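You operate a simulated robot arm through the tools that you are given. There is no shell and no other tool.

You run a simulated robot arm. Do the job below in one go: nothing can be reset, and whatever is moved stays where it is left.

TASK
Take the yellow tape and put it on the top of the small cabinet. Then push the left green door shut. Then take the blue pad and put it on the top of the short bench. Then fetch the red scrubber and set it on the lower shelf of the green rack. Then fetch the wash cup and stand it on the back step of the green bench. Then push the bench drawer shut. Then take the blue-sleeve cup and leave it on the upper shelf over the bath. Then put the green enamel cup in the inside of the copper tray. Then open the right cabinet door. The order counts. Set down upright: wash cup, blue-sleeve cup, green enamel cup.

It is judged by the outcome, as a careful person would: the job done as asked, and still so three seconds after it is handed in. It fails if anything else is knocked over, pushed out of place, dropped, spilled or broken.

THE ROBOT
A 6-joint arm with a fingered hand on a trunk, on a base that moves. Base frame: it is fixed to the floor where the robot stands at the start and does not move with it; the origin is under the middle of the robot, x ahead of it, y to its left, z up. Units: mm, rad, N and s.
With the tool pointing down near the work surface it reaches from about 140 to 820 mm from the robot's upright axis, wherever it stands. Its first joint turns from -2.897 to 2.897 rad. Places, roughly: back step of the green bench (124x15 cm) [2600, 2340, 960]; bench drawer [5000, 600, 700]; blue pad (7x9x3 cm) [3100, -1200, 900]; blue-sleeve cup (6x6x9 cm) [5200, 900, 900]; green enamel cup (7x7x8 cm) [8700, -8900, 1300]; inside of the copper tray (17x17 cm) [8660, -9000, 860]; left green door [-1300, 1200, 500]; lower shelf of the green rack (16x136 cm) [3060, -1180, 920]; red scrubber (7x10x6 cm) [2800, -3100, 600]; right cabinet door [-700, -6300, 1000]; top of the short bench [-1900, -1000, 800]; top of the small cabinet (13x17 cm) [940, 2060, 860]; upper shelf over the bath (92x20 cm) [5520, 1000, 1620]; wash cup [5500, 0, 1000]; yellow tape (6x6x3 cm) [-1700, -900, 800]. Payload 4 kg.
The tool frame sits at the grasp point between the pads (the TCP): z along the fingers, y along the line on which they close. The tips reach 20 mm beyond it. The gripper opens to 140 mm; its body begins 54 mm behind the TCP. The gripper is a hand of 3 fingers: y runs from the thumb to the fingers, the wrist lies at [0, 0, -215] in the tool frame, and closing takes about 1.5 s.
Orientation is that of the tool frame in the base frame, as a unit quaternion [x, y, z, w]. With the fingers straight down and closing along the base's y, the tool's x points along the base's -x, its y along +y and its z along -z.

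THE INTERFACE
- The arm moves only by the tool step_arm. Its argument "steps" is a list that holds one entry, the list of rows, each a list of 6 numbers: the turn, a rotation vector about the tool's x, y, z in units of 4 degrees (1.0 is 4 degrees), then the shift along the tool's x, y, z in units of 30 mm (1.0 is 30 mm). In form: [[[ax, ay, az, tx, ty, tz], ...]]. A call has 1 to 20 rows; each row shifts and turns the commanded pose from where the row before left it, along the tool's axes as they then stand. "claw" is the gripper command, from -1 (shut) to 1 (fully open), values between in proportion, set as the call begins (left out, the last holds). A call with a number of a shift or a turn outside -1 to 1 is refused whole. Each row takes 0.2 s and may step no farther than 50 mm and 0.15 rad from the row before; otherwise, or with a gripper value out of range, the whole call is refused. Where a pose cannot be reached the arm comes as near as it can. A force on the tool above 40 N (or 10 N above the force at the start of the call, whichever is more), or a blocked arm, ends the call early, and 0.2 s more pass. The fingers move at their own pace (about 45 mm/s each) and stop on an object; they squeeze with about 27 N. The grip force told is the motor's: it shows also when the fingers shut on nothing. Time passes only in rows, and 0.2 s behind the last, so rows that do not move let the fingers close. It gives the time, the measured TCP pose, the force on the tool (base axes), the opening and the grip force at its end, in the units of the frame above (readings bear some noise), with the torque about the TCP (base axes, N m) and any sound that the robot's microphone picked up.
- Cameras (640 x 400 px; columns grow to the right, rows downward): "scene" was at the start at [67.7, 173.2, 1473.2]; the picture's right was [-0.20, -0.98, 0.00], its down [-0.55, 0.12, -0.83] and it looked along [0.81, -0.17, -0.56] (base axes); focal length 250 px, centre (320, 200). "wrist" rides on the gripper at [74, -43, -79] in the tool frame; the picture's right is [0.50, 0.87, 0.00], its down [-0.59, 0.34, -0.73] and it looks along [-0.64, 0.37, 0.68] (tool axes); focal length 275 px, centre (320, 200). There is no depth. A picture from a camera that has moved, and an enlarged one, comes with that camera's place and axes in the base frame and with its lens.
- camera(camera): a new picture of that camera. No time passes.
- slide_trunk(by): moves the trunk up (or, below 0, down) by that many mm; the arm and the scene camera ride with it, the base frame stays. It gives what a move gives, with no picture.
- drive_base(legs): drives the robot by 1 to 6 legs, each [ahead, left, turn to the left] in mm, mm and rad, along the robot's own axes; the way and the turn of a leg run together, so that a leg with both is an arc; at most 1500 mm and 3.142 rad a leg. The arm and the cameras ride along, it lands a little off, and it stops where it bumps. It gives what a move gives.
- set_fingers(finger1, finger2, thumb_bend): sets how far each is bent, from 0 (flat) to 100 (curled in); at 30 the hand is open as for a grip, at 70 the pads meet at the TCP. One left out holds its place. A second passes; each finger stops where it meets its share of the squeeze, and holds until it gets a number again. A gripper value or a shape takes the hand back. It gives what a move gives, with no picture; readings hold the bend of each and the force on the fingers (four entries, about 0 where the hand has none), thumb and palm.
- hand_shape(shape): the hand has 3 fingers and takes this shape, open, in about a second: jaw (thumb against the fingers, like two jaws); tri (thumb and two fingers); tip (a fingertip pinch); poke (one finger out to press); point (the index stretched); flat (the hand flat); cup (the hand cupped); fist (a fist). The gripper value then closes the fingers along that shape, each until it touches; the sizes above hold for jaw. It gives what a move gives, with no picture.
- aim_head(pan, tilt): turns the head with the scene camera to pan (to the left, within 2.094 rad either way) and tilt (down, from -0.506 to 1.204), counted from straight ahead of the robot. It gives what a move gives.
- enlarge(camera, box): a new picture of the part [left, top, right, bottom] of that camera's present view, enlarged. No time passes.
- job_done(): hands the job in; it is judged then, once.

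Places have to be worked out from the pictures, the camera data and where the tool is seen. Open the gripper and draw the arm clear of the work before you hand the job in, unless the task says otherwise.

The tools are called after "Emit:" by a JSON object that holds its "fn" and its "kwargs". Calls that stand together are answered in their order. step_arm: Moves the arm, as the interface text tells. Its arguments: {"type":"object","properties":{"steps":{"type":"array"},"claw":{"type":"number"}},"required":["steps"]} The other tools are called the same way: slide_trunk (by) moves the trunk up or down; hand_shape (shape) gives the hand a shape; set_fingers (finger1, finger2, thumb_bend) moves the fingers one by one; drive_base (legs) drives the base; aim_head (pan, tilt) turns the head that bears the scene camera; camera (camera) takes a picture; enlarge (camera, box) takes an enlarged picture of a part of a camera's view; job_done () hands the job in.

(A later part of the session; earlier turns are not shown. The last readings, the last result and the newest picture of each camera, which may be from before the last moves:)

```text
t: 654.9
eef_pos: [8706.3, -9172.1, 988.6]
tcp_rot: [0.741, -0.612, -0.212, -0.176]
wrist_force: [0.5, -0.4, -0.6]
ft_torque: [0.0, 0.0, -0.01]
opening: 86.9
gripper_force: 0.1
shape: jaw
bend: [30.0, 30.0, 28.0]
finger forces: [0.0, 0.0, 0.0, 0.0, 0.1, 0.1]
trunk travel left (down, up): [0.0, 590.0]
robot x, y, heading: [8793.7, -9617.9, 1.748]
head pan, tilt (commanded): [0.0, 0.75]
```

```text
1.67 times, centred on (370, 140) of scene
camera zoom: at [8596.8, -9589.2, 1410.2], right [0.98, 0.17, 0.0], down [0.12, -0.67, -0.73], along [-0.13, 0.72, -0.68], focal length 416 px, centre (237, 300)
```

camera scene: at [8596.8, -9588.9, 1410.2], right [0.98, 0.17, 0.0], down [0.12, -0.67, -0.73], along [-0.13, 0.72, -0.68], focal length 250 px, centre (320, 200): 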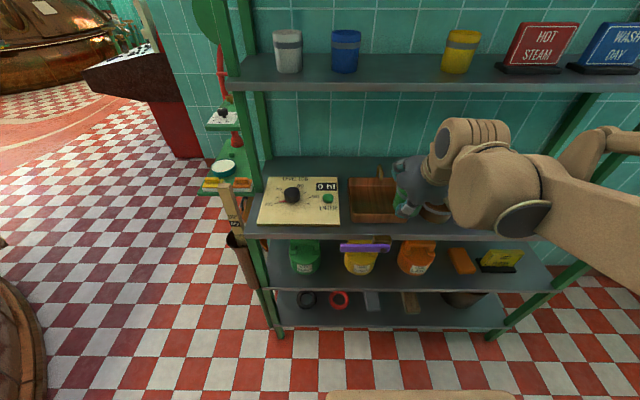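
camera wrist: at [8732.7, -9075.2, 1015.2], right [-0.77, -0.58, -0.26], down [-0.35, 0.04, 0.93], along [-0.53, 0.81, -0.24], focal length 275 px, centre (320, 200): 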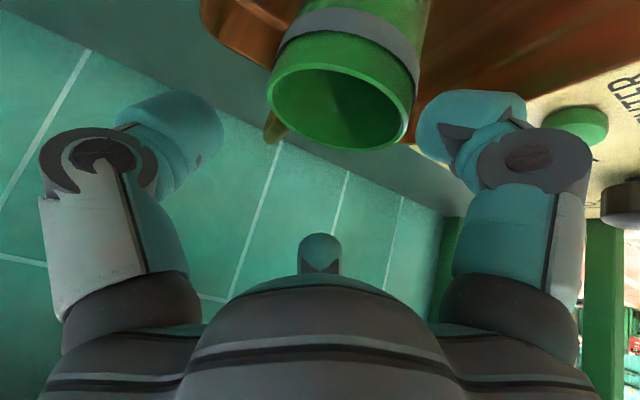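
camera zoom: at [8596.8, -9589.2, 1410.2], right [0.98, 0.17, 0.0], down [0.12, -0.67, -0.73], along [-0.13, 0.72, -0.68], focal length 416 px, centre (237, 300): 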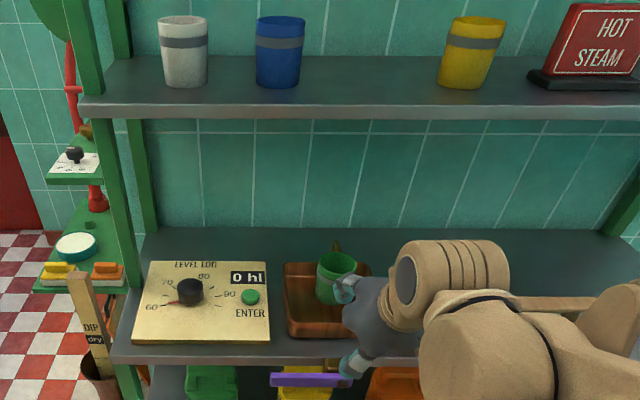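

The green cup stands upright in the copper tray. Last is the right cabinet door far to the west; I'll back away, level the hand and retrace the passage.

Emit:
{"fn": "drive_base", "kwargs": {"legs": [[-350, 0, 0]]}}

Emit:
{"fn": "step_arm", "kwargs": {"steps": [[[0, 1, 0, 0, 0, -0.3], [0, 1, 0, 0, 0, -0.3], [0, 1, 0, 0, 0, -0.3], [0, 1, 0, 0, 0, -0.3], [0, 1, 0, 0, 0, -0.3], [0, 1, 0, 0, 0, -0.3], [0, 1, 0, 0, 0, 0], [0, 1, 0, 0, 0, 0]]], "claw": 0.0}}

Emit:
{"fn": "slide_trunk", "kwargs": {"by": 50}}

Emit:
{"fn": "camera", "kwargs": {"camera": "scene"}}

```text
t: 657.2
eef_pos: [8770.6, -9514.7, 989.0]
tcp_rot: [0.739, -0.614, -0.212, -0.177]
wrist_force: [0.2, 0.8, 0.8]
ft_torque: [0.0, 0.0, 0.0]
opening: 87.2
gripper_force: 0.1
shape: jaw
bend: [30.0, 30.0, 28.0]
finger forces: [0.1, 0.0, 0.0, 0.0, 0.1, 0.0]
trunk travel left (down, up): [0.0, 590.0]
robot x, y, heading: [8853.8, -9961.9, 1.747]
head pan, tilt (commanded): [0.0, 0.75]
```

```text
t: 659.0
eef_pos: [8773.1, -9535.0, 1038.0]
tcp_rot: [0.769, -0.639, 0.0, 0.0]
wrist_force: [-0.7, -0.3, 0.4]
ft_torque: [0.03, 0.01, -0.02]
opening: 70.3
gripper_force: 0.0
shape: jaw
bend: [34.0, 34.0, 33.0]
finger forces: [0.1, 0.1, 0.1, 0.0, 0.0, 0.0]
trunk travel left (down, up): [0.0, 590.0]
robot x, y, heading: [8854.5, -9963.3, 1.745]
head pan, tilt (commanded): [0.0, 0.75]
```

```text
t: 659.9
eef_pos: [8772.9, -9535.0, 1088.5]
tcp_rot: [0.769, -0.639, 0.0, 0.0]
wrist_force: [-0.2, -0.3, -0.1]
ft_torque: [-0.02, 0.01, 0.06]
opening: 70.3
gripper_force: 0.2
shape: jaw
bend: [34.0, 34.0, 33.0]
finger forces: [0.1, 0.0, 0.0, 0.0, 0.0, 0.0]
trunk travel left (down, up): [-50.0, 540.0]
robot x, y, heading: [8855.3, -9966.2, 1.743]
head pan, tilt (commanded): [0.0, 0.75]
```

```text
taken
camera scene: at [8657.4, -9933.8, 1460.1], right [0.99, 0.17, 0.0], down [0.12, -0.67, -0.73], along [-0.12, 0.72, -0.68], focal length 250 px, centre (320, 200)
```

scene: 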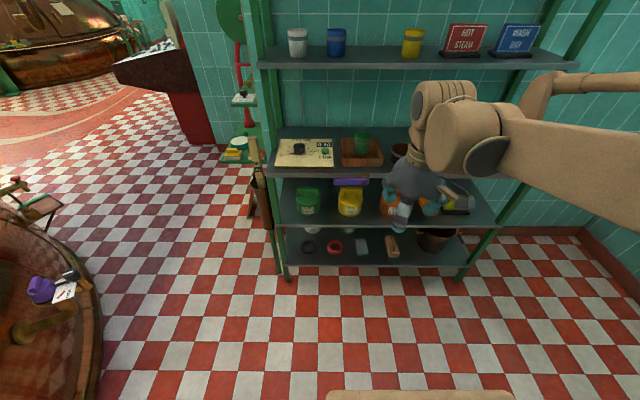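

I'll retrace the path: turn west and drive back through the passage past the console end.

Emit:
{"fn": "drive_base", "kwargs": {"legs": [[0, 0, 0.87], [1222, 0, 0], [0, 0, -0.209], [1089, 0, 0], [0, 0, 0.387], [632, 0, 0]]}}

Emit:
{"fn": "aim_head", "kwargs": {"pan": 0.2, "tilt": 0.3}}

Emit:
{"fn": "camera", "kwargs": {"camera": "scene"}}

```text
t: 678.6
eef_pos: [5998.1, -8251.5, 1087.0]
tcp_rot: [0.985, -0.17, 0.001, 0.0]
wrist_force: [-0.7, -0.4, 0.1]
ft_torque: [0.0, 0.04, 0.01]
opening: 70.2
gripper_force: 0.1
shape: jaw
bend: [34.0, 34.0, 33.0]
finger forces: [0.0, 0.1, 0.0, 0.0, 0.0, 0.0]
trunk travel left (down, up): [-50.0, 540.0]
robot x, y, heading: [6413.2, -8398.1, 2.789]
head pan, tilt (commanded): [0.0, 0.75]
```

```text
t: 679.5
eef_pos: [5997.9, -8251.4, 1087.7]
tcp_rot: [0.985, -0.171, 0.0, 0.0]
wrist_force: [0.7, -0.8, 0.5]
ft_torque: [0.01, 0.0, 0.04]
opening: 70.3
gripper_force: 0.1
shape: jaw
bend: [34.0, 34.0, 33.0]
finger forces: [0.0, 0.1, 0.1, 0.1, 0.1, 0.0]
trunk travel left (down, up): [-50.0, 540.0]
robot x, y, heading: [6405.8, -8396.6, 2.787]
head pan, tilt (commanded): [0.201, 0.3]
```

```text
taken
camera scene: at [6271.5, -8566.0, 1500.4], right [0.15, 0.99, 0.0], down [0.29, -0.05, -0.95], along [-0.94, 0.15, -0.3], focal length 250 px, centre (320, 200)
```

scene: 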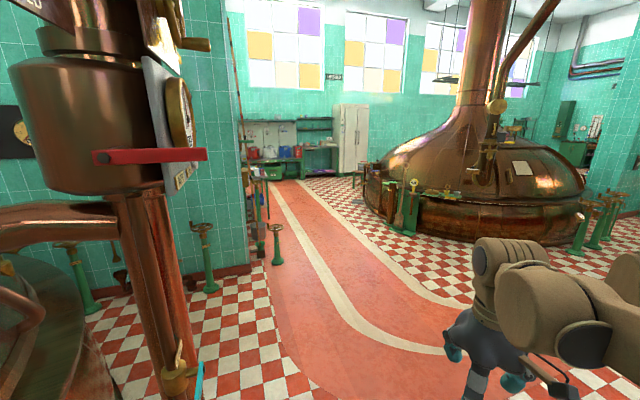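

I can see the white cabinet at the far west wall along the red path. I'll drive down that path.

Emit:
{"fn": "drive_base", "kwargs": {"legs": [[0, 0, 0.173], [1500, 0, 0], [1500, 0, 0], [870, 0, 0]]}}

Emit:
{"fn": "aim_head", "kwargs": {"pan": 0.0, "tilt": 0.3}}

Emit:
{"fn": "camera", "kwargs": {"camera": "scene"}}

```text
t: 698.9
eef_pos: [2165.3, -7613.2, 1087.4]
tcp_rot: [0.996, -0.084, 0.0, 0.0]
wrist_force: [-0.3, -0.1, -0.5]
ft_torque: [0.01, 0.02, 0.0]
opening: 70.2
gripper_force: 0.1
shape: jaw
bend: [34.0, 34.0, 33.0]
finger forces: [0.0, 0.0, 0.1, 0.1, 0.0, 0.0]
trunk travel left (down, up): [-50.0, 540.0]
robot x, y, heading: [2598.7, -7686.2, 2.961]
head pan, tilt (commanded): [0.201, 0.3]
```

```text
t: 699.6
eef_pos: [2165.2, -7614.8, 1087.9]
tcp_rot: [0.997, -0.083, -0.001, 0.0]
wrist_force: [0.5, -0.4, -0.1]
ft_torque: [0.01, -0.01, 0.02]
opening: 70.3
gripper_force: 0.1
shape: jaw
bend: [34.0, 34.0, 33.0]
finger forces: [0.1, 0.0, 0.1, 0.0, 0.0, 0.0]
trunk travel left (down, up): [-50.0, 540.0]
robot x, y, heading: [2593.0, -7684.5, 2.959]
head pan, tilt (commanded): [0.0, 0.3]
```

```text
taken
camera scene: at [2490.7, -7858.8, 1500.5], right [0.18, 0.98, 0.0], down [0.29, -0.05, -0.96], along [-0.94, 0.17, -0.3], focal length 250 px, centre (320, 200)
```

scene: 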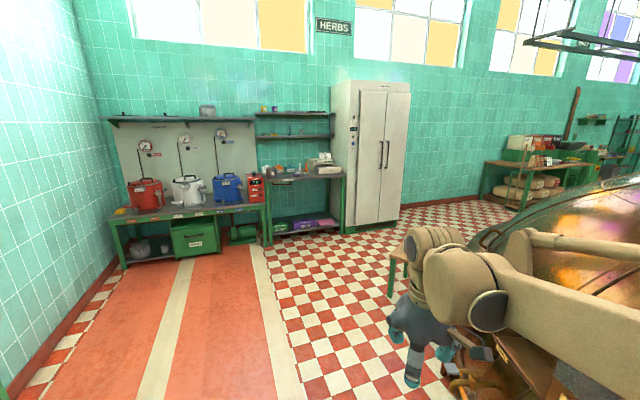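

The cabinet with two vertical handles is visible; some small table stands in between. I'll drive a bit further west and look again.

Emit:
{"fn": "drive_base", "kwargs": {"legs": [[1200, 150, 0]]}}

Emit:
{"fn": "aim_head", "kwargs": {"pan": -0.3, "tilt": 0.4}}

Emit:
{"fn": "camera", "kwargs": {"camera": "scene"}}

```text
t: 705.7
eef_pos: [956.4, -7538.6, 1088.3]
tcp_rot: [0.996, -0.087, -0.001, 0.0]
wrist_force: [0.5, 0.0, 0.0]
ft_torque: [0.0, 0.01, 0.0]
opening: 70.5
gripper_force: 0.0
shape: jaw
bend: [34.0, 34.0, 33.0]
finger forces: [0.0, 0.0, 0.0, 0.0, 0.0, 0.1]
trunk travel left (down, up): [-50.0, 540.0]
robot x, y, heading: [1388.4, -7608.5, 2.955]
head pan, tilt (commanded): [0.0, 0.3]
```

```text
t: 706.5
eef_pos: [957.1, -7539.8, 1088.8]
tcp_rot: [0.996, -0.086, 0.0, 0.0]
wrist_force: [0.0, 0.2, 0.6]
ft_torque: [0.01, -0.02, 0.0]
opening: 70.4
gripper_force: 0.1
shape: jaw
bend: [34.0, 34.0, 33.0]
finger forces: [0.0, 0.1, 0.0, 0.0, 0.1, 0.1]
trunk travel left (down, up): [-50.0, 540.0]
robot x, y, heading: [1387.4, -7619.7, 2.958]
head pan, tilt (commanded): [-0.3, 0.4]
```

```text
taken
camera scene: at [1290.2, -7758.9, 1491.3], right [0.47, 0.88, 0.0], down [0.34, -0.18, -0.92], along [-0.81, 0.43, -0.39], focal length 250 px, centre (320, 200)
```

scene: 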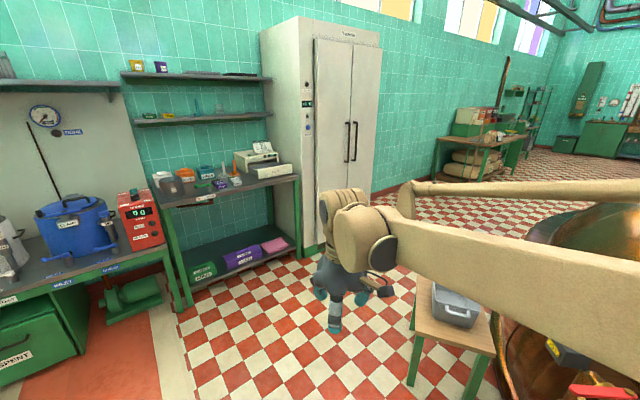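

The right handle should be near (-756,-6283,1072). I'll go around the small table, then face the cabinet squarely.

Emit:
{"fn": "drive_base", "kwargs": {"legs": [[1250, 0, 0], [0, 0, 0.36], [0, -700, 0]]}}

Emit:
{"fn": "aim_head", "kwargs": {"pan": -0.2, "tilt": 0.3}}

Emit:
{"fn": "camera", "kwargs": {"camera": "scene"}}

```text
t: 717.3
eef_pos: [-385.9, -6786.9, 1088.1]
tcp_rot: [0.995, 0.097, 0.001, -0.001]
wrist_force: [-0.5, -0.2, 0.3]
ft_torque: [0.0, 0.0, 0.01]
opening: 70.4
gripper_force: 0.1
shape: jaw
bend: [34.0, 34.0, 33.0]
finger forces: [0.0, 0.0, 0.0, 0.0, 0.1, 0.0]
trunk travel left (down, up): [-50.0, 540.0]
robot x, y, heading: [42.1, -6703.8, -2.963]
head pan, tilt (commanded): [-0.3, 0.4]
```

```text
t: 718.0
eef_pos: [-386.5, -6786.1, 1089.0]
tcp_rot: [0.995, 0.097, 0.001, 0.0]
wrist_force: [-0.6, -0.2, -0.9]
ft_torque: [-0.02, 0.04, -0.06]
opening: 70.2
gripper_force: 0.0
shape: jaw
bend: [34.0, 34.0, 33.0]
finger forces: [0.0, 0.0, 0.0, 0.0, 0.1, 0.1]
trunk travel left (down, up): [-50.0, 540.0]
robot x, y, heading: [40.5, -6699.6, -2.957]
head pan, tilt (commanded): [-0.201, 0.3]
```

```text
taken
camera scene: at [3.9, -6881.7, 1500.5], right [0.02, 1.0, 0.0], down [0.3, -0.01, -0.96], along [-0.95, 0.02, -0.3], focal length 250 px, centre (320, 200)
```

scene: 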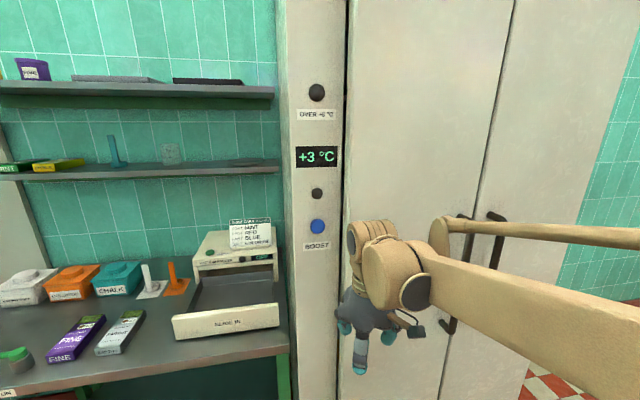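

The handles are partly behind the forearm. I'll move 400 mm further right (north) to get them in clear view.

Emit:
{"fn": "drive_base", "kwargs": {"legs": [[-80, -430, 0]]}}

Emit:
{"fn": "aim_head", "kwargs": {"pan": 0.1, "tilt": 0.4}}

Emit:
{"fn": "camera", "kwargs": {"camera": "scene"}}

Emit:
{"fn": "camera", "kwargs": {"camera": "wrist"}}

```text
t: 720.7
eef_pos: [-385.4, -6349.0, 1088.8]
tcp_rot: [0.995, 0.099, 0.0, 0.0]
wrist_force: [0.5, 0.0, -0.1]
ft_torque: [0.02, 0.02, 0.0]
opening: 70.2
gripper_force: 0.1
shape: jaw
bend: [34.0, 34.0, 33.0]
finger forces: [0.0, 0.0, 0.1, 0.1, 0.0, 0.1]
trunk travel left (down, up): [-50.0, 540.0]
robot x, y, heading: [42.9, -6263.7, -2.962]
head pan, tilt (commanded): [-0.201, 0.3]
```

```text
t: 721.5
eef_pos: [-386.6, -6348.8, 1088.8]
tcp_rot: [0.995, 0.098, 0.0, 0.0]
wrist_force: [0.5, 0.9, -0.3]
ft_torque: [-0.02, 0.01, -0.01]
opening: 70.6
gripper_force: 0.0
shape: jaw
bend: [34.0, 34.0, 33.0]
finger forces: [0.0, 0.0, 0.0, 0.1, 0.1, 0.0]
trunk travel left (down, up): [-50.0, 540.0]
robot x, y, heading: [41.4, -6261.1, -2.956]
head pan, tilt (commanded): [0.099, 0.4]
```

```text
taken
camera scene: at [9.2, -6470.5, 1491.3], right [-0.28, 0.96, 0.0], down [0.37, 0.11, -0.92], along [-0.88, -0.26, -0.39], focal length 250 px, centre (320, 200)
```

scene: 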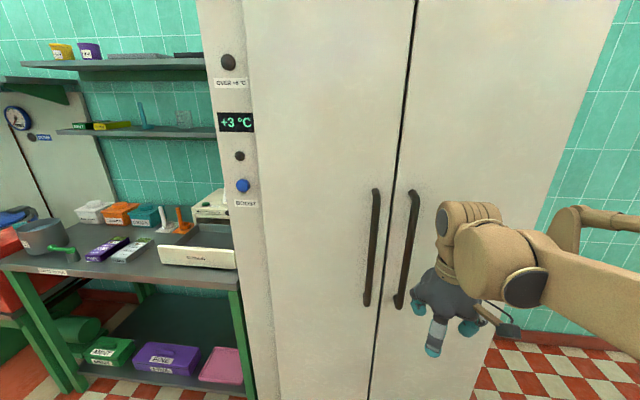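

```text
taken
camera wrist: at [-321.4, -6293.3, 1167.5], right [0.66, -0.75, 0.0], down [-0.51, -0.45, 0.73], along [-0.55, -0.49, -0.68], focal length 275 px, centre (320, 200)
```

wrist: 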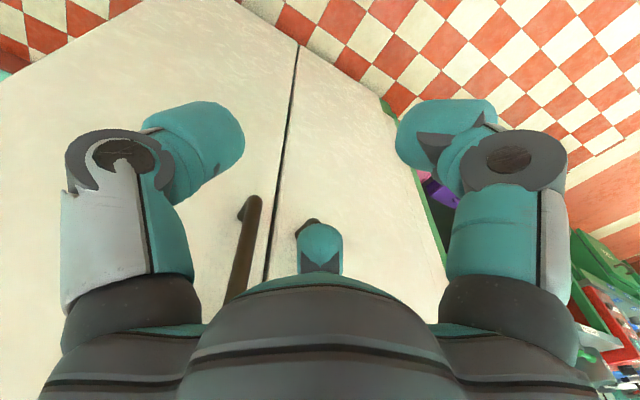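

Emit:
{"fn": "enlarge", "kwargs": {"camera": "scene", "box": [340, 170, 460, 330]}}

```text
2.50 times, centred on (400, 250) of scene
camera zoom: at [9.2, -6470.5, 1491.3], right [-0.28, 0.96, 0.0], down [0.37, 0.11, -0.92], along [-0.88, -0.26, -0.39], focal length 625 px, centre (120, 75)
```

zoom: 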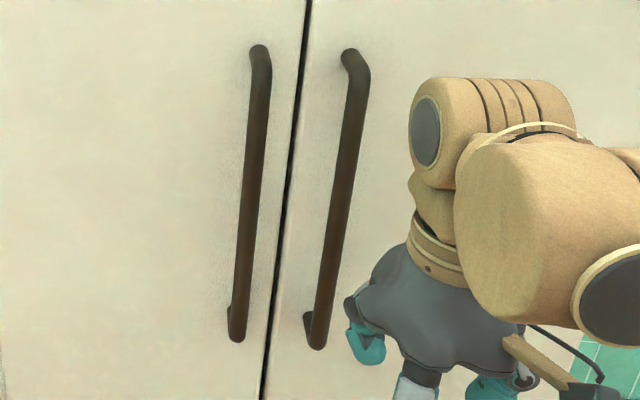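

The right handle bar is at about (-579,-6404), z 922–1263, standing 45 mm off the door; the hinge is ~340 mm to its right. I'll back off a little, extend the arm and turn the hand horizontal to grip the bar.

Emit:
{"fn": "drive_base", "kwargs": {"legs": [[-150, 0, 0]]}}

Emit:
{"fn": "step_arm", "kwargs": {"steps": [[[0, 0, 0, -0.9, 0, 0], [0, 0, 0, -0.9, 0, 0], [0, 0, 0, -0.9, 0, 0], [0, 0, 0, -0.9, 0, 0], [0, 0, 0, -0.9, 0, 0], [0, 0, 0, -0.9, 0, 0], [0, -1, 0, 0, 0, 0], [0, -1, 0, 0, 0, 0], [0, -1, 0, 0, 0, 0], [0, -1, 0, 0, 0, 0], [0, -1, 0, 0, 0, 0], [0, -1, 0, 0, 0, 0], [0, -1, 0, 0, 0, 0], [0, -1, 0, 0, 0, 0], [0, -1, 0, 0, 0, 0], [0, -1, 0, 0, 0, 0], [0, -1, 0, 0, 0, 0], [0, -1, 0, 0, 0, 0]]], "claw": 0.3}}

Emit:
{"fn": "step_arm", "kwargs": {"steps": [[[0, -1, 0, 0, 0, 0], [0, -1, 0, 0, 0, 0], [0, -1, 0, 0, 0, 0], [0, -1, 0, 0, 0, 0], [0, -1, 0, 0, 0, 0], [0, -1, 0, 0, 0, 0], [0, -1, 0, 0, 0, 0], [0, -1, 0, 0, 0, 0], [0, -1, 0, 0, 0, 0], [0, -1, 0, 0, 0, 0], [0, -0.5, 0, 0, 0, 0], [0, 0, 0, 0, 0, 0]]], "claw": 0.3}}

Emit:
{"fn": "camera", "kwargs": {"camera": "wrist"}}

Emit:
{"fn": "camera", "kwargs": {"camera": "scene"}}

```text
t: 722.8
eef_pos: [-236.8, -6320.7, 1088.1]
tcp_rot: [0.995, 0.097, -0.001, 0.0]
wrist_force: [-0.6, -0.1, -0.5]
ft_torque: [-0.02, -0.01, 0.0]
opening: 70.3
gripper_force: 0.1
shape: jaw
bend: [34.0, 34.0, 33.0]
finger forces: [0.0, 0.0, 0.0, 0.0, 0.0, 0.1]
trunk travel left (down, up): [-50.0, 540.0]
robot x, y, heading: [191.4, -6237.9, -2.958]
head pan, tilt (commanded): [0.099, 0.4]
```

```text
t: 726.6
eef_pos: [-395.4, -6352.3, 1087.2]
tcp_rot: [0.909, 0.089, -0.405, 0.04]
wrist_force: [-0.1, -0.7, 0.2]
ft_torque: [-0.05, 0.01, 0.04]
opening: 90.6
gripper_force: 0.0
shape: jaw
bend: [29.0, 29.0, 27.0]
finger forces: [0.0, 0.1, 0.1, 0.0, 0.1, 0.1]
trunk travel left (down, up): [-50.0, 540.0]
robot x, y, heading: [193.7, -6237.1, -2.962]
head pan, tilt (commanded): [0.099, 0.4]
```

```text
t: 729.2
eef_pos: [-394.6, -6353.6, 1088.2]
tcp_rot: [-0.703, -0.07, 0.704, -0.07]
wrist_force: [-0.2, -0.6, -1.0]
ft_torque: [-0.01, -0.01, 0.04]
opening: 90.7
gripper_force: 0.1
shape: jaw
bend: [29.0, 29.0, 27.0]
finger forces: [0.1, 0.0, 0.0, 0.0, 0.0, 0.0]
trunk travel left (down, up): [-50.0, 540.0]
robot x, y, heading: [192.6, -6234.7, -2.958]
head pan, tilt (commanded): [0.099, 0.4]
```

```text
taken
camera wrist: at [-327.7, -6295.4, 1014.4], right [0.17, -0.85, -0.5], down [0.79, -0.19, 0.59], along [-0.59, -0.49, 0.64], focal length 275 px, centre (320, 200)
```

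wrist: 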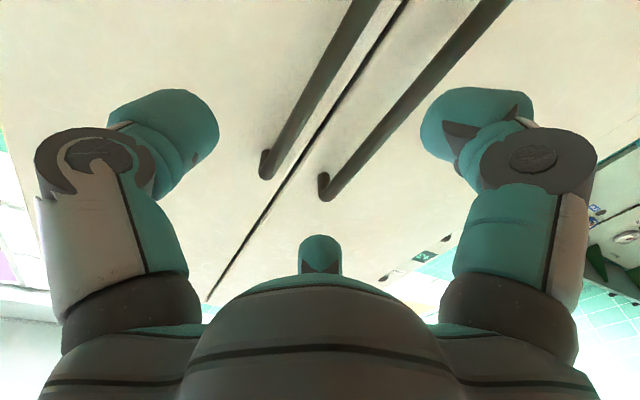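

```text
taken
camera scene: at [156.7, -6443.1, 1491.3], right [-0.28, 0.96, 0.0], down [0.37, 0.11, -0.92], along [-0.88, -0.26, -0.39], focal length 250 px, centre (320, 200)
```

scene: 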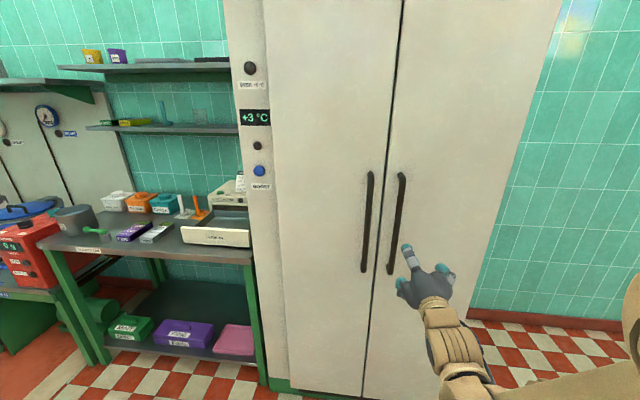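

Hand is horizontal; the wrist view confirms the bar at about (-585,-6405). I'll open wider and move forward 120 mm, slightly left, and check alignment.

Emit:
{"fn": "step_arm", "kwargs": {"steps": [[[0, 0, 0, 0, 0.15, 0.8], [0, 0, 0, 0, 0.15, 0.8], [0, 0, 0, 0, 0.15, 0.8], [0, 0, 0, 0, 0.15, 0.8], [0, 0, 0, 0, 0.1, 0.8], [0, 0, 0, 0, 0, 0]]], "claw": 0.7}}

Emit:
{"fn": "camera", "kwargs": {"camera": "wrist"}}

Emit:
{"fn": "enlarge", "kwargs": {"camera": "scene", "box": [330, 150, 490, 310]}}

```text
t: 730.6
eef_pos: [-493.5, -6389.5, 1086.3]
tcp_rot: [-0.704, -0.069, 0.704, -0.07]
wrist_force: [1.1, 1.2, -0.1]
ft_torque: [0.01, 0.02, -0.03]
opening: 119.0
gripper_force: 0.1
shape: jaw
bend: [24.0, 24.0, 22.0]
finger forces: [0.0, 0.0, 0.0, 0.0, 0.1, 0.0]
out of reach, approached as far as the arm can: row 1, 2
trunk travel left (down, up): [-50.0, 540.0]
robot x, y, heading: [191.3, -6236.9, -2.959]
head pan, tilt (commanded): [0.099, 0.4]
```

```text
taken
camera wrist: at [-423.4, -6332.4, 1013.4], right [0.17, -0.85, -0.5], down [0.79, -0.19, 0.59], along [-0.59, -0.49, 0.64], focal length 275 px, centre (320, 200)
```

wrist: 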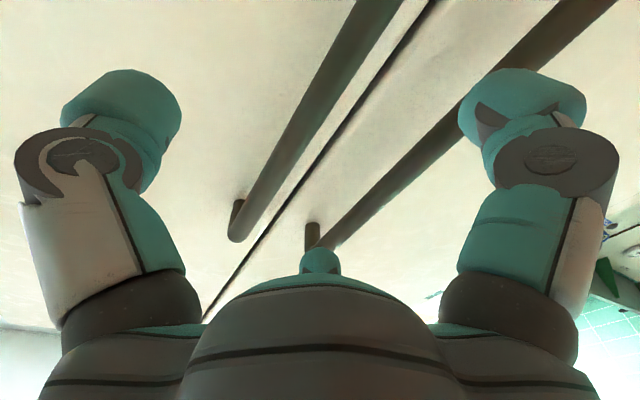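

```text
2.50 times, centred on (410, 230) of scene
camera zoom: at [156.6, -6443.2, 1491.3], right [-0.28, 0.96, 0.0], down [0.37, 0.11, -0.92], along [-0.88, -0.26, -0.39], focal length 625 px, centre (95, 125)
```

zoom: 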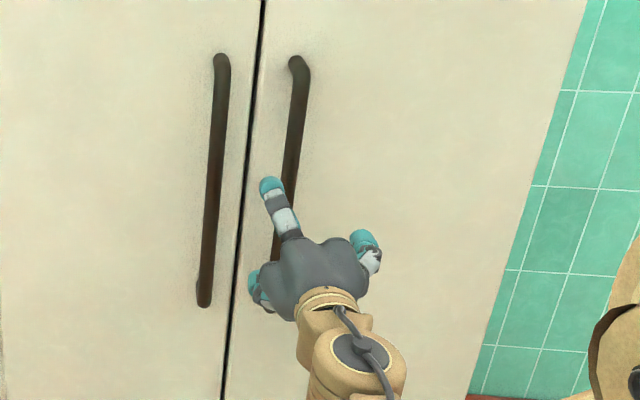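

The bar lies between the left digits and the thumb. I'll advance 80 mm more with a slight left shift.

Emit:
{"fn": "step_arm", "kwargs": {"steps": [[[0, 0, 0, 0, 0.1, 0.7], [0, 0, 0, 0, 0.1, 0.7], [0, 0, 0, 0, 0.05, 0.7], [0, 0, 0, 0, 0, 0.55], [0, 0, 0, 0, 0, 0]]], "claw": 0.7}}

Emit:
{"fn": "camera", "kwargs": {"camera": "wrist"}}

Emit:
{"fn": "enlarge", "kwargs": {"camera": "scene", "box": [330, 150, 490, 310]}}

```text
t: 731.8
eef_pos: [-568.1, -6411.9, 1086.2]
tcp_rot: [-0.704, -0.068, 0.704, -0.068]
wrist_force: [1.0, 0.1, -0.8]
ft_torque: [-0.01, 0.03, -0.02]
opening: 119.0
gripper_force: 0.1
shape: jaw
bend: [24.0, 24.0, 22.0]
finger forces: [0.1, 0.1, 0.0, 0.0, 0.0, 0.1]
trunk travel left (down, up): [-50.0, 540.0]
robot x, y, heading: [192.4, -6237.7, -2.96]
head pan, tilt (commanded): [0.099, 0.4]
```

```text
taken
camera wrist: at [-499.9, -6355.1, 1013.5], right [0.17, -0.85, -0.5], down [0.79, -0.19, 0.59], along [-0.59, -0.49, 0.64], focal length 275 px, centre (320, 200)
```

wrist: 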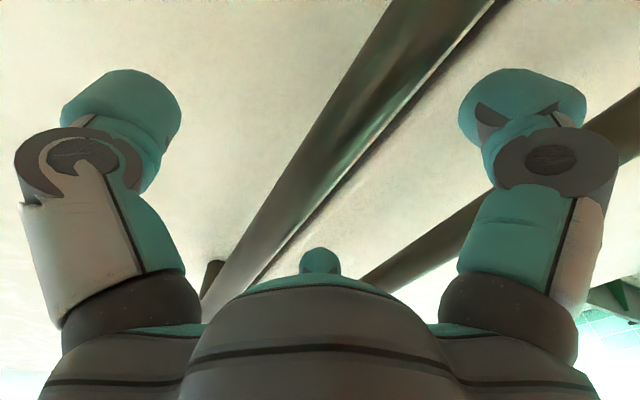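

```text
2.50 times, centred on (410, 230) of scene
camera zoom: at [156.5, -6443.1, 1491.3], right [-0.28, 0.96, 0.0], down [0.37, 0.11, -0.92], along [-0.88, -0.26, -0.39], focal length 625 px, centre (95, 125)
```

zoom: 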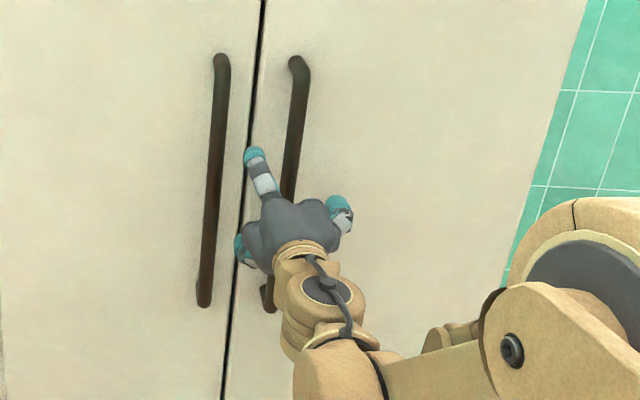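

The bar now runs between the thumb and the two fingers. I'll advance 10 mm more and close the grip.

Emit:
{"fn": "step_arm", "kwargs": {"steps": [[[0, 0, 0, 0, 0, 0.35], [0, 0, 0, 0, 0, 0]]], "claw": 0.7}}

Emit:
{"fn": "step_arm", "kwargs": {"steps": [[[0, 0, 0, 0, 0, 0], [0, 0, 0, 0, 0, 0], [0, 0, 0, 0, 0, 0], [0, 0, 0, 0, 0, 0], [0, 0, 0, 0, 0, 0], [0, 0, 0, 0, 0, 0], [0, 0, 0, 0, 0, 0], [0, 0, 0, 0, 0, 0], [0, 0, 0, 0, 0, 0]]], "claw": -1}}

Emit:
{"fn": "camera", "kwargs": {"camera": "wrist"}}

Emit:
{"fn": "enlarge", "kwargs": {"camera": "scene", "box": [330, 150, 490, 310]}}

```text
t: 732.4
eef_pos: [-578.4, -6413.2, 1087.4]
tcp_rot: [0.704, 0.068, -0.704, 0.07]
wrist_force: [0.0, -0.3, 0.5]
ft_torque: [0.0, 0.0, -0.01]
opening: 118.8
gripper_force: 0.0
shape: jaw
bend: [24.0, 24.0, 22.0]
finger forces: [0.0, 0.0, 0.0, 0.0, 0.1, 0.0]
trunk travel left (down, up): [-50.0, 540.0]
robot x, y, heading: [188.8, -6233.1, -2.96]
head pan, tilt (commanded): [0.099, 0.4]
```

```text
t: 734.4
eef_pos: [-579.1, -6413.7, 1086.6]
tcp_rot: [-0.704, -0.069, 0.704, -0.069]
wrist_force: [-9.3, -0.2, 3.8]
ft_torque: [0.0, -0.01, 0.03]
opening: 19.9
gripper_force: 26.9
shape: jaw
bend: [85.0, 85.0, 53.0]
finger forces: [10.7, 9.9, 0.0, 0.0, 20.7, 0.0]
trunk travel left (down, up): [-50.0, 540.0]
robot x, y, heading: [194.9, -6234.8, -2.959]
head pan, tilt (commanded): [0.099, 0.4]
```

```text
taken
camera wrist: at [-510.6, -6357.1, 1013.3], right [0.17, -0.85, -0.5], down [0.79, -0.19, 0.59], along [-0.59, -0.49, 0.64], focal length 275 px, centre (320, 200)
```

wrist: 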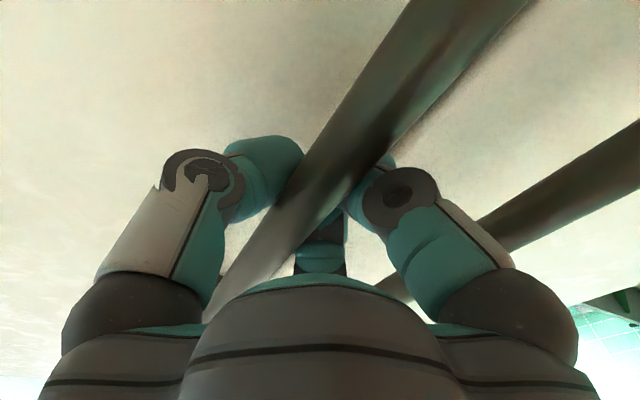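

```text
2.50 times, centred on (410, 230) of scene
camera zoom: at [155.5, -6443.2, 1491.3], right [-0.28, 0.96, 0.0], down [0.37, 0.11, -0.92], along [-0.88, -0.26, -0.39], focal length 625 px, centre (95, 125)
```

zoom: 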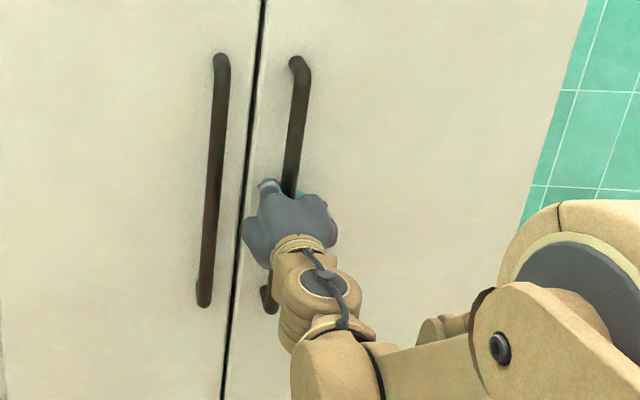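

The hand has wrapped the bar. I'll begin pulling along the door's arc (4° per row about the hinge).

Emit:
{"fn": "step_arm", "kwargs": {"steps": [[[-0.5, 0, 0, 0, -0.05, -0.4], [-1, 0, 0, 0, -0.105, -0.79], [-1, 0, 0, 0, -0.105, -0.79], [-1, 0, 0, 0, -0.105, -0.79]]], "claw": -1}}

Emit:
{"fn": "camera", "kwargs": {"camera": "scene"}}

Emit:
{"fn": "camera", "kwargs": {"camera": "wrist"}}

```text
t: 735.4
eef_pos: [-504.9, -6374.0, 1086.5]
tcp_rot: [0.691, 0.151, -0.69, 0.155]
wrist_force: [-17.1, 22.3, 7.2]
ft_torque: [0.11, 0.02, 0.19]
opening: 20.0
gripper_force: 27.4
shape: jaw
bend: [85.0, 85.0, 52.0]
finger forces: [1.5, 1.5, 0.0, 0.0, 28.9, 0.0]
trunk travel left (down, up): [-50.0, 540.0]
robot x, y, heading: [186.3, -6229.3, -2.962]
head pan, tilt (commanded): [0.099, 0.4]
```

```text
taken
camera scene: at [154.1, -6438.7, 1491.8], right [-0.28, 0.96, 0.0], down [0.38, 0.1, -0.92], along [-0.88, -0.26, -0.39], focal length 250 px, centre (320, 200)
```

scene: 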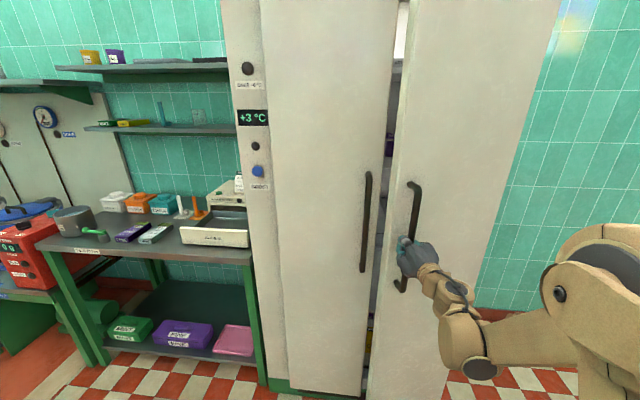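

```text
taken
camera wrist: at [-450.2, -6303.2, 1012.8], right [0.37, -0.79, -0.5], down [0.81, 0.0, 0.59], along [-0.46, -0.62, 0.64], focal length 275 px, centre (320, 200)
```

wrist: 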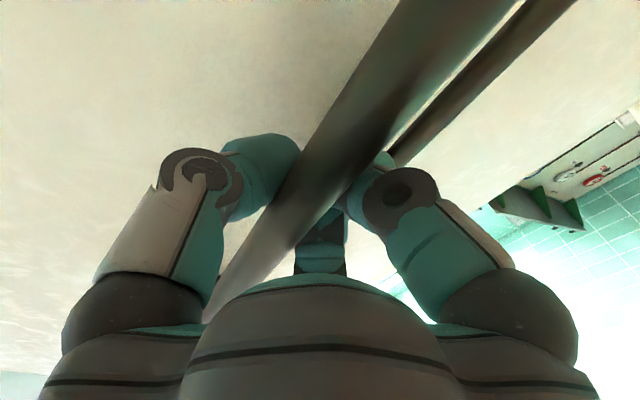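

The door is opening. The lateral force suggests the true arc curves a bit more to the right, so I'll add more rightward shift and continue.

Emit:
{"fn": "step_arm", "kwargs": {"steps": [[[-1, 0, 0, 0, -0.3, -0.75], [-1, 0, 0, 0, -0.22, -0.77], [-1, 0, 0, 0, -0.2, -0.77], [-1, 0, 0, 0, -0.2, -0.77]]], "claw": -1}}

Emit:
{"fn": "camera", "kwargs": {"camera": "scene"}}

```text
t: 736.4
eef_pos: [-436.5, -6307.8, 1087.0]
tcp_rot: [-0.662, -0.248, 0.662, -0.251]
wrist_force: [-7.9, 6.3, 4.2]
ft_torque: [0.03, 0.02, 0.07]
opening: 20.1
gripper_force: 27.2
shape: jaw
bend: [85.0, 85.0, 53.0]
finger forces: [5.3, 5.1, 0.0, 0.0, 22.2, 0.0]
trunk travel left (down, up): [-50.0, 540.0]
robot x, y, heading: [194.1, -6235.7, -2.959]
head pan, tilt (commanded): [0.099, 0.4]
```

```text
taken
camera scene: at [156.1, -6441.6, 1491.5], right [-0.28, 0.96, 0.0], down [0.37, 0.11, -0.92], along [-0.88, -0.26, -0.39], focal length 250 px, centre (320, 200)
```

scene: 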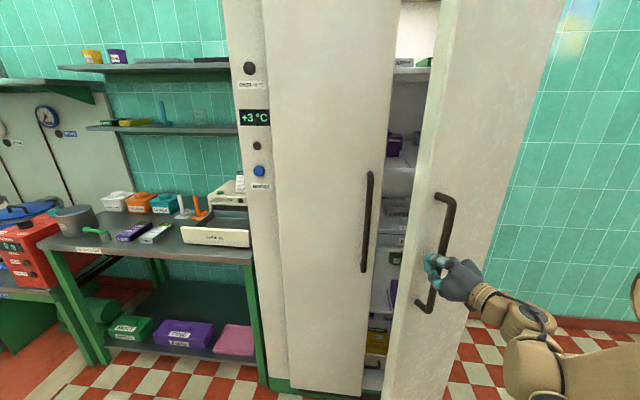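

Forces are low now; about 30° open. Continuing along the arc.

Emit:
{"fn": "step_arm", "kwargs": {"steps": [[[-1, 0, 0, 0, -0.2, -0.77], [-1, 0, 0, 0, -0.2, -0.77], [-1, 0, 0, 0, -0.2, -0.77], [-1, 0, 0, 0, -0.2, -0.77]]], "claw": -1}}

Emit:
{"fn": "camera", "kwargs": {"camera": "scene"}}

```text
t: 737.4
eef_pos: [-393.4, -6223.7, 1086.3]
tcp_rot: [-0.62, -0.337, 0.621, -0.34]
wrist_force: [-7.3, 3.2, 2.1]
ft_torque: [0.04, 0.03, 0.14]
opening: 20.1
gripper_force: 26.9
shape: jaw
bend: [85.0, 85.0, 54.0]
finger forces: [5.9, 5.7, 0.0, 0.0, 21.9, 0.0]
trunk travel left (down, up): [-50.0, 540.0]
robot x, y, heading: [193.3, -6236.8, -2.957]
head pan, tilt (commanded): [0.099, 0.4]
```

```text
taken
camera scene: at [155.6, -6441.7, 1491.5], right [-0.28, 0.96, 0.0], down [0.37, 0.11, -0.92], along [-0.88, -0.26, -0.39], focal length 250 px, centre (320, 200)
```

scene: 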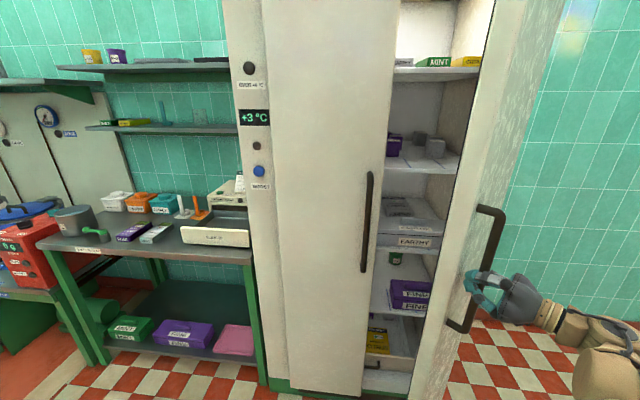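

About 46° open and smooth. I'll continue further.

Emit:
{"fn": "step_arm", "kwargs": {"steps": [[[-1, 0, 0, 0, -0.2, -0.77], [-1, 0, 0, 0, -0.2, -0.77], [-1, 0, 0, 0, -0.2, -0.77], [-1, 0, 0, 0, -0.2, -0.77]]], "claw": -1}}

Emit:
{"fn": "camera", "kwargs": {"camera": "scene"}}

```text
t: 738.4
eef_pos: [-374.5, -6130.8, 1086.7]
tcp_rot: [-0.568, -0.421, 0.568, -0.422]
wrist_force: [-17.1, 1.9, 9.2]
ft_torque: [0.08, 0.13, 0.17]
opening: 19.6
gripper_force: 26.7
shape: jaw
bend: [85.0, 85.0, 54.0]
finger forces: [3.5, 2.9, 0.0, 0.1, 24.1, 0.1]
trunk travel left (down, up): [-50.0, 540.0]
robot x, y, heading: [189.4, -6235.8, -2.961]
head pan, tilt (commanded): [0.099, 0.4]
```

```text
taken
camera scene: at [154.6, -6442.2, 1491.4], right [-0.28, 0.96, 0.0], down [0.38, 0.11, -0.92], along [-0.88, -0.26, -0.39], focal length 250 px, centre (320, 200)
```

scene: 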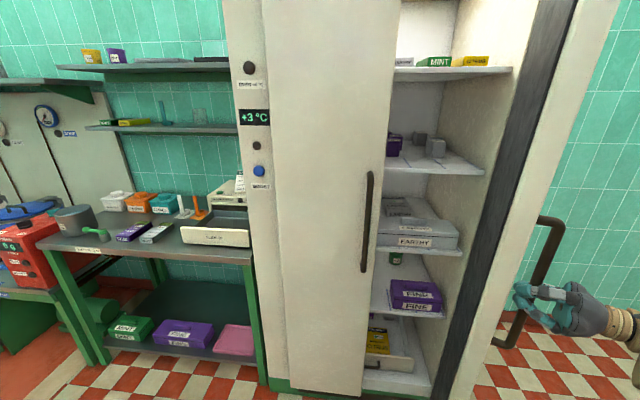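

Around 62°. A few more steps to open it wide.

Emit:
{"fn": "step_arm", "kwargs": {"steps": [[[-1, 0, 0, 0, -0.25, -0.74], [-1, 0, 0, 0, -0.25, -0.74], [-1, 0, 0, 0, -0.25, -0.74], [-1, 0, 0, 0, -0.25, -0.74]]], "claw": -1}}

Emit:
{"fn": "camera", "kwargs": {"camera": "scene"}}

```text
t: 739.1
eef_pos: [-378.6, -6098.1, 1087.6]
tcp_rot: [0.538, 0.459, -0.538, 0.459]
wrist_force: [19.6, 1.1, -2.3]
ft_torque: [0.01, 0.12, -0.23]
opening: 19.8
gripper_force: 27.5
shape: jaw
bend: [86.0, 86.0, 55.0]
finger forces: [14.2, 17.4, 0.0, 0.1, 15.5, 0.0]
out of reach, approached as far as the arm can: row 2, 3
trunk travel left (down, up): [-50.0, 540.0]
robot x, y, heading: [193.0, -6228.7, -2.959]
head pan, tilt (commanded): [0.099, 0.4]
stopped in row 3: the force on the tool passed its limit at 65 N (the readings are from after the stop); the commanded pose is now the measured one
```

```text
taken
camera scene: at [160.4, -6442.8, 1491.3], right [-0.28, 0.96, 0.0], down [0.37, 0.11, -0.92], along [-0.89, -0.25, -0.39], focal length 250 px, centre (320, 200)
```

scene: 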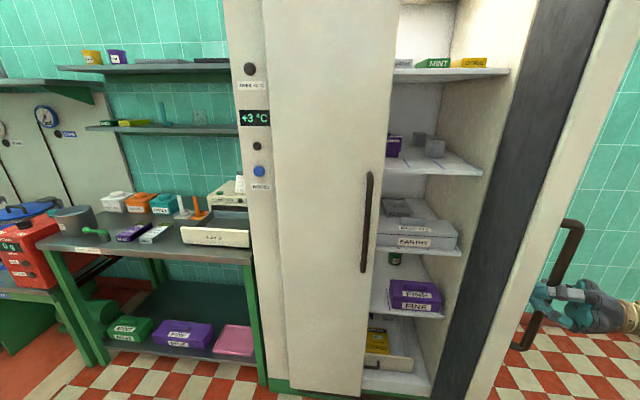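

The arm reached its orientation limit with the door ~68° open. I'll release the handle, and then push the door wider from inside.

Emit:
{"fn": "step_arm", "kwargs": {"steps": [[[0, 0, 0, 0, 0, 0], [0, 0, 0, 0, 0, 0], [0, 0, 0, 0, 0, 0], [0, 0, 0, 0, 0, 0], [0, 0, 0, 0, 0, 0], [0, 0, 0, 0, 0, 0], [0, 0, 0, 0, 0, 0], [0, 0, 0, 0, 0, 0]]], "claw": 0.8}}

Emit:
{"fn": "camera", "kwargs": {"camera": "wrist"}}

Emit:
{"fn": "camera", "kwargs": {"camera": "scene"}}

```text
t: 740.9
eef_pos: [-382.3, -6098.0, 1084.6]
tcp_rot: [0.538, 0.459, -0.537, 0.459]
wrist_force: [0.1, 0.0, 0.0]
ft_torque: [-0.03, -0.03, 0.0]
opening: 125.8
gripper_force: 0.0
shape: jaw
bend: [24.0, 24.0, 23.0]
finger forces: [0.1, 0.0, 0.1, 0.0, 0.0, 0.0]
trunk travel left (down, up): [-50.0, 540.0]
robot x, y, heading: [187.6, -6233.8, -2.969]
head pan, tilt (commanded): [0.099, 0.4]
```

```text
taken
camera wrist: at [-411.9, -6013.9, 1011.7], right [0.86, -0.13, -0.5], down [0.45, 0.67, 0.59], along [0.26, -0.73, 0.64], focal length 275 px, centre (320, 200)
```

wrist: 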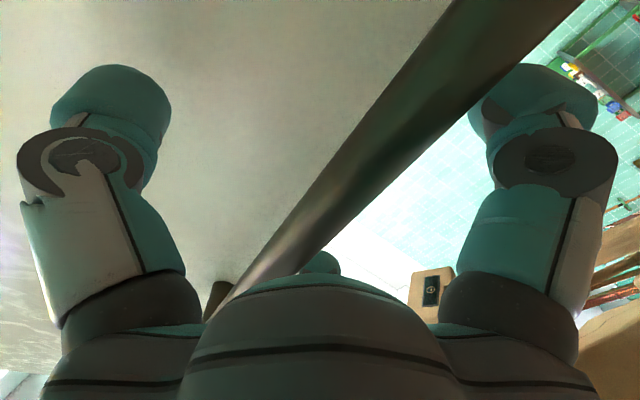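

```text
taken
camera scene: at [156.6, -6442.7, 1491.3], right [-0.28, 0.96, 0.0], down [0.37, 0.11, -0.92], along [-0.89, -0.25, -0.39], focal length 250 px, centre (320, 200)
```

scene: 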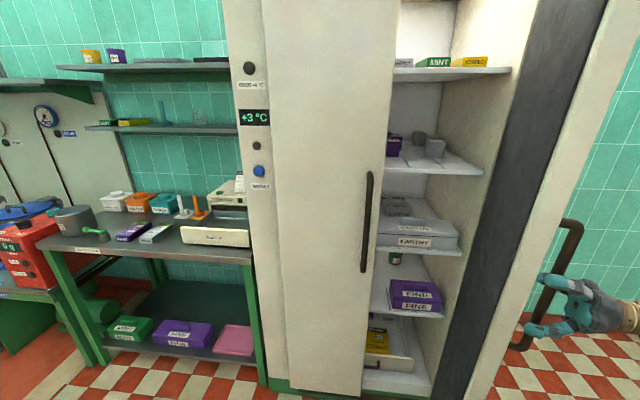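

The digits are clear of the bar. I'll back the hand off along its own axis.

Emit:
{"fn": "step_arm", "kwargs": {"steps": [[[0, 0, 0, 0, 0, -0.6], [0, 0, 0, 0, 0, -0.8], [0, 0, 0, 0, 0, -0.8], [0, 0, 0, 0, 0, -0.8]]], "claw": 0.8}}

Emit:
{"fn": "camera", "kwargs": {"camera": "scene"}}

Emit:
{"fn": "camera", "kwargs": {"camera": "wrist"}}

```text
t: 741.9
eef_pos: [-381.4, -6098.4, 1085.6]
tcp_rot: [0.538, 0.46, -0.536, 0.46]
wrist_force: [0.0, -0.9, -0.5]
ft_torque: [-0.03, -0.02, 0.0]
opening: 125.7
gripper_force: 0.0
shape: jaw
bend: [24.0, 24.0, 23.0]
finger forces: [0.0, 0.0, 0.0, 0.1, 0.1, 0.1]
out of reach, approached as far as the arm can: row 1, 2, 3, 4
trunk travel left (down, up): [-50.0, 540.0]
robot x, y, heading: [190.2, -6230.1, -2.965]
head pan, tilt (commanded): [0.099, 0.4]
```

```text
taken
camera scene: at [156.6, -6442.7, 1491.3], right [-0.28, 0.96, 0.0], down [0.37, 0.11, -0.92], along [-0.89, -0.25, -0.39], focal length 250 px, centre (320, 200)
```

scene: 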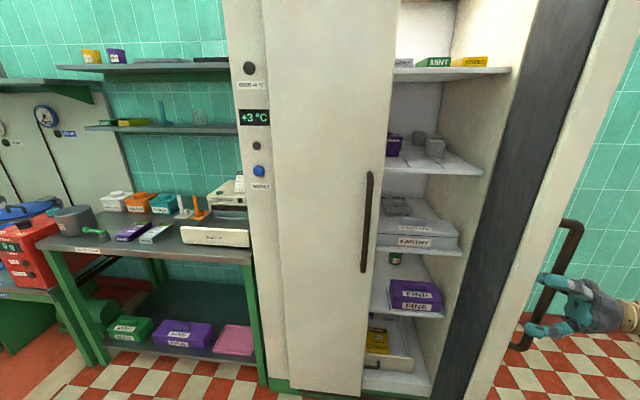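

```text
taken
camera wrist: at [-412.0, -6013.9, 1011.7], right [0.86, -0.13, -0.5], down [0.45, 0.67, 0.59], along [0.26, -0.73, 0.64], focal length 275 px, centre (320, 200)
```

wrist: 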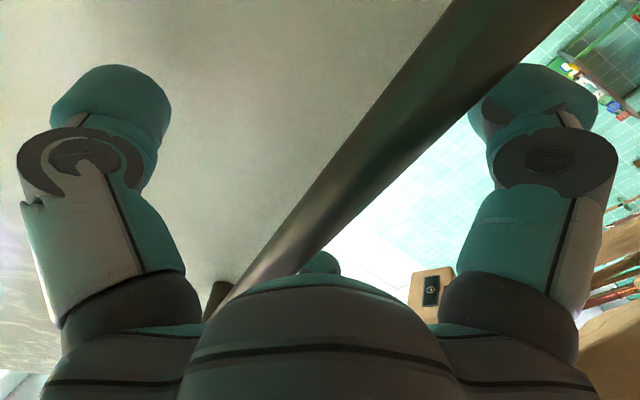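

The arm is at its limit in that direction, so I'll let the base carry the hand off the bar along the same line.

Emit:
{"fn": "drive_base", "kwargs": {"legs": [[-45, -125, 0]]}}

Emit:
{"fn": "camera", "kwargs": {"camera": "scene"}}

Emit:
{"fn": "camera", "kwargs": {"camera": "wrist"}}

```text
t: 743.2
eef_pos: [-359.0, -5967.6, 1084.8]
tcp_rot: [0.538, 0.46, -0.536, 0.46]
wrist_force: [-0.9, -0.3, 0.3]
ft_torque: [-0.02, 0.02, -0.01]
opening: 126.0
gripper_force: 0.0
shape: jaw
bend: [24.0, 24.0, 23.0]
finger forces: [0.0, 0.0, 0.0, 0.0, 0.0, 0.0]
trunk travel left (down, up): [-50.0, 540.0]
robot x, y, heading: [215.9, -6106.6, -2.959]
head pan, tilt (commanded): [0.099, 0.4]
```

```text
taken
camera scene: at [179.3, -6311.5, 1491.4], right [-0.28, 0.96, 0.0], down [0.37, 0.11, -0.92], along [-0.89, -0.26, -0.39], focal length 250 px, centre (320, 200)
```

scene: 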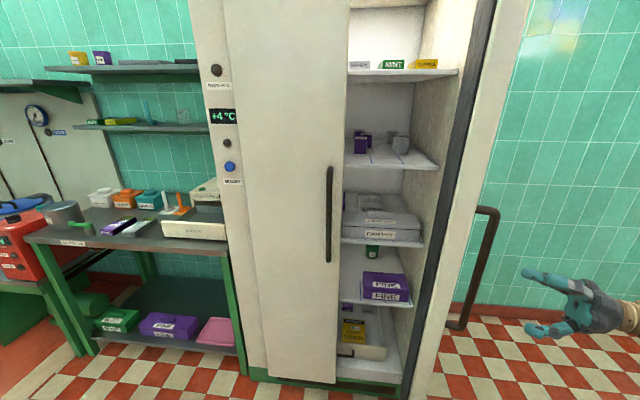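

```text
taken
camera wrist: at [-389.7, -5883.3, 1011.6], right [0.86, -0.13, -0.5], down [0.45, 0.67, 0.59], along [0.26, -0.73, 0.64], focal length 275 px, centre (320, 200)
```

wrist: 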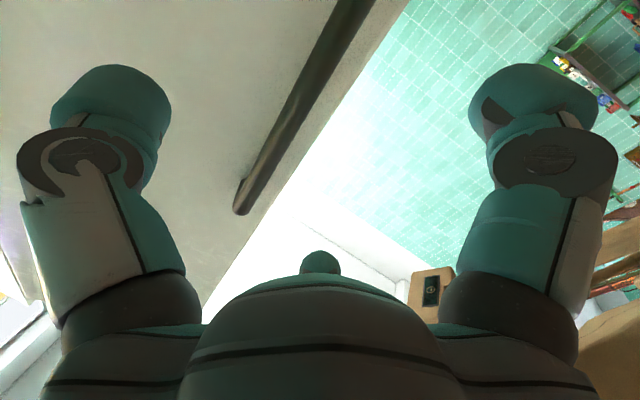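

The hand is free of the handle. I'll swing the hand back to point at the cabinet and then downward again.

Emit:
{"fn": "step_arm", "kwargs": {"steps": [[[1, 0, 0, 0, 0, -0.3], [1, 0, 0, 0, 0, -0.3], [1, 0, 0, 0, 0, -0.3], [1, 0, 0, 0, 0, -0.3], [1, 0, 0, 0, 0, -0.3], [1, 0, 0, 0, 0, -0.3], [1, 0, 0, 0, 0, -0.3], [1, 0, 0, 0, 0, -0.3], [1, 0, 0, 0, 0, -0.3], [1, 0, 0, 0, 0, -0.3], [1, 0, 0, 0, 0, -0.3], [1, 0, 0, 0, 0, -0.3], [1, 0, 0, 0, 0, -0.3], [1, 0, 0, 0, 0, -0.3], [1, 0, 0, 0, 0, 0], [1, 0, 0, 0, 0, 0], [1, 0, 0, 0, 0, 0]]], "claw": 0.0}}

Emit:
{"fn": "camera", "kwargs": {"camera": "scene"}}

```text
t: 746.8
eef_pos: [-289.4, -5868.4, 1086.3]
tcp_rot: [0.703, 0.081, -0.702, 0.08]
wrist_force: [-0.5, -0.2, 0.1]
ft_torque: [-0.02, -0.02, -0.03]
opening: 70.4
gripper_force: 0.3
shape: jaw
bend: [34.0, 34.0, 33.0]
finger forces: [0.0, 0.0, 0.0, 0.1, 0.1, 0.1]
trunk travel left (down, up): [-50.0, 540.0]
robot x, y, heading: [212.0, -6105.6, -2.962]
head pan, tilt (commanded): [0.099, 0.4]
```

```text
taken
camera scene: at [179.5, -6312.3, 1491.3], right [-0.28, 0.96, 0.0], down [0.37, 0.11, -0.92], along [-0.89, -0.26, -0.39], focal length 250 px, centre (320, 200)
```

scene: 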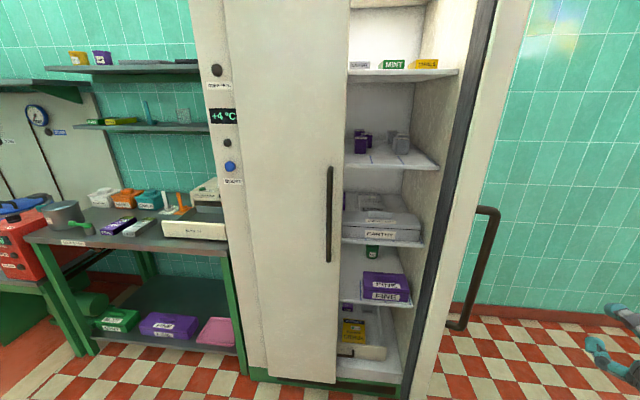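

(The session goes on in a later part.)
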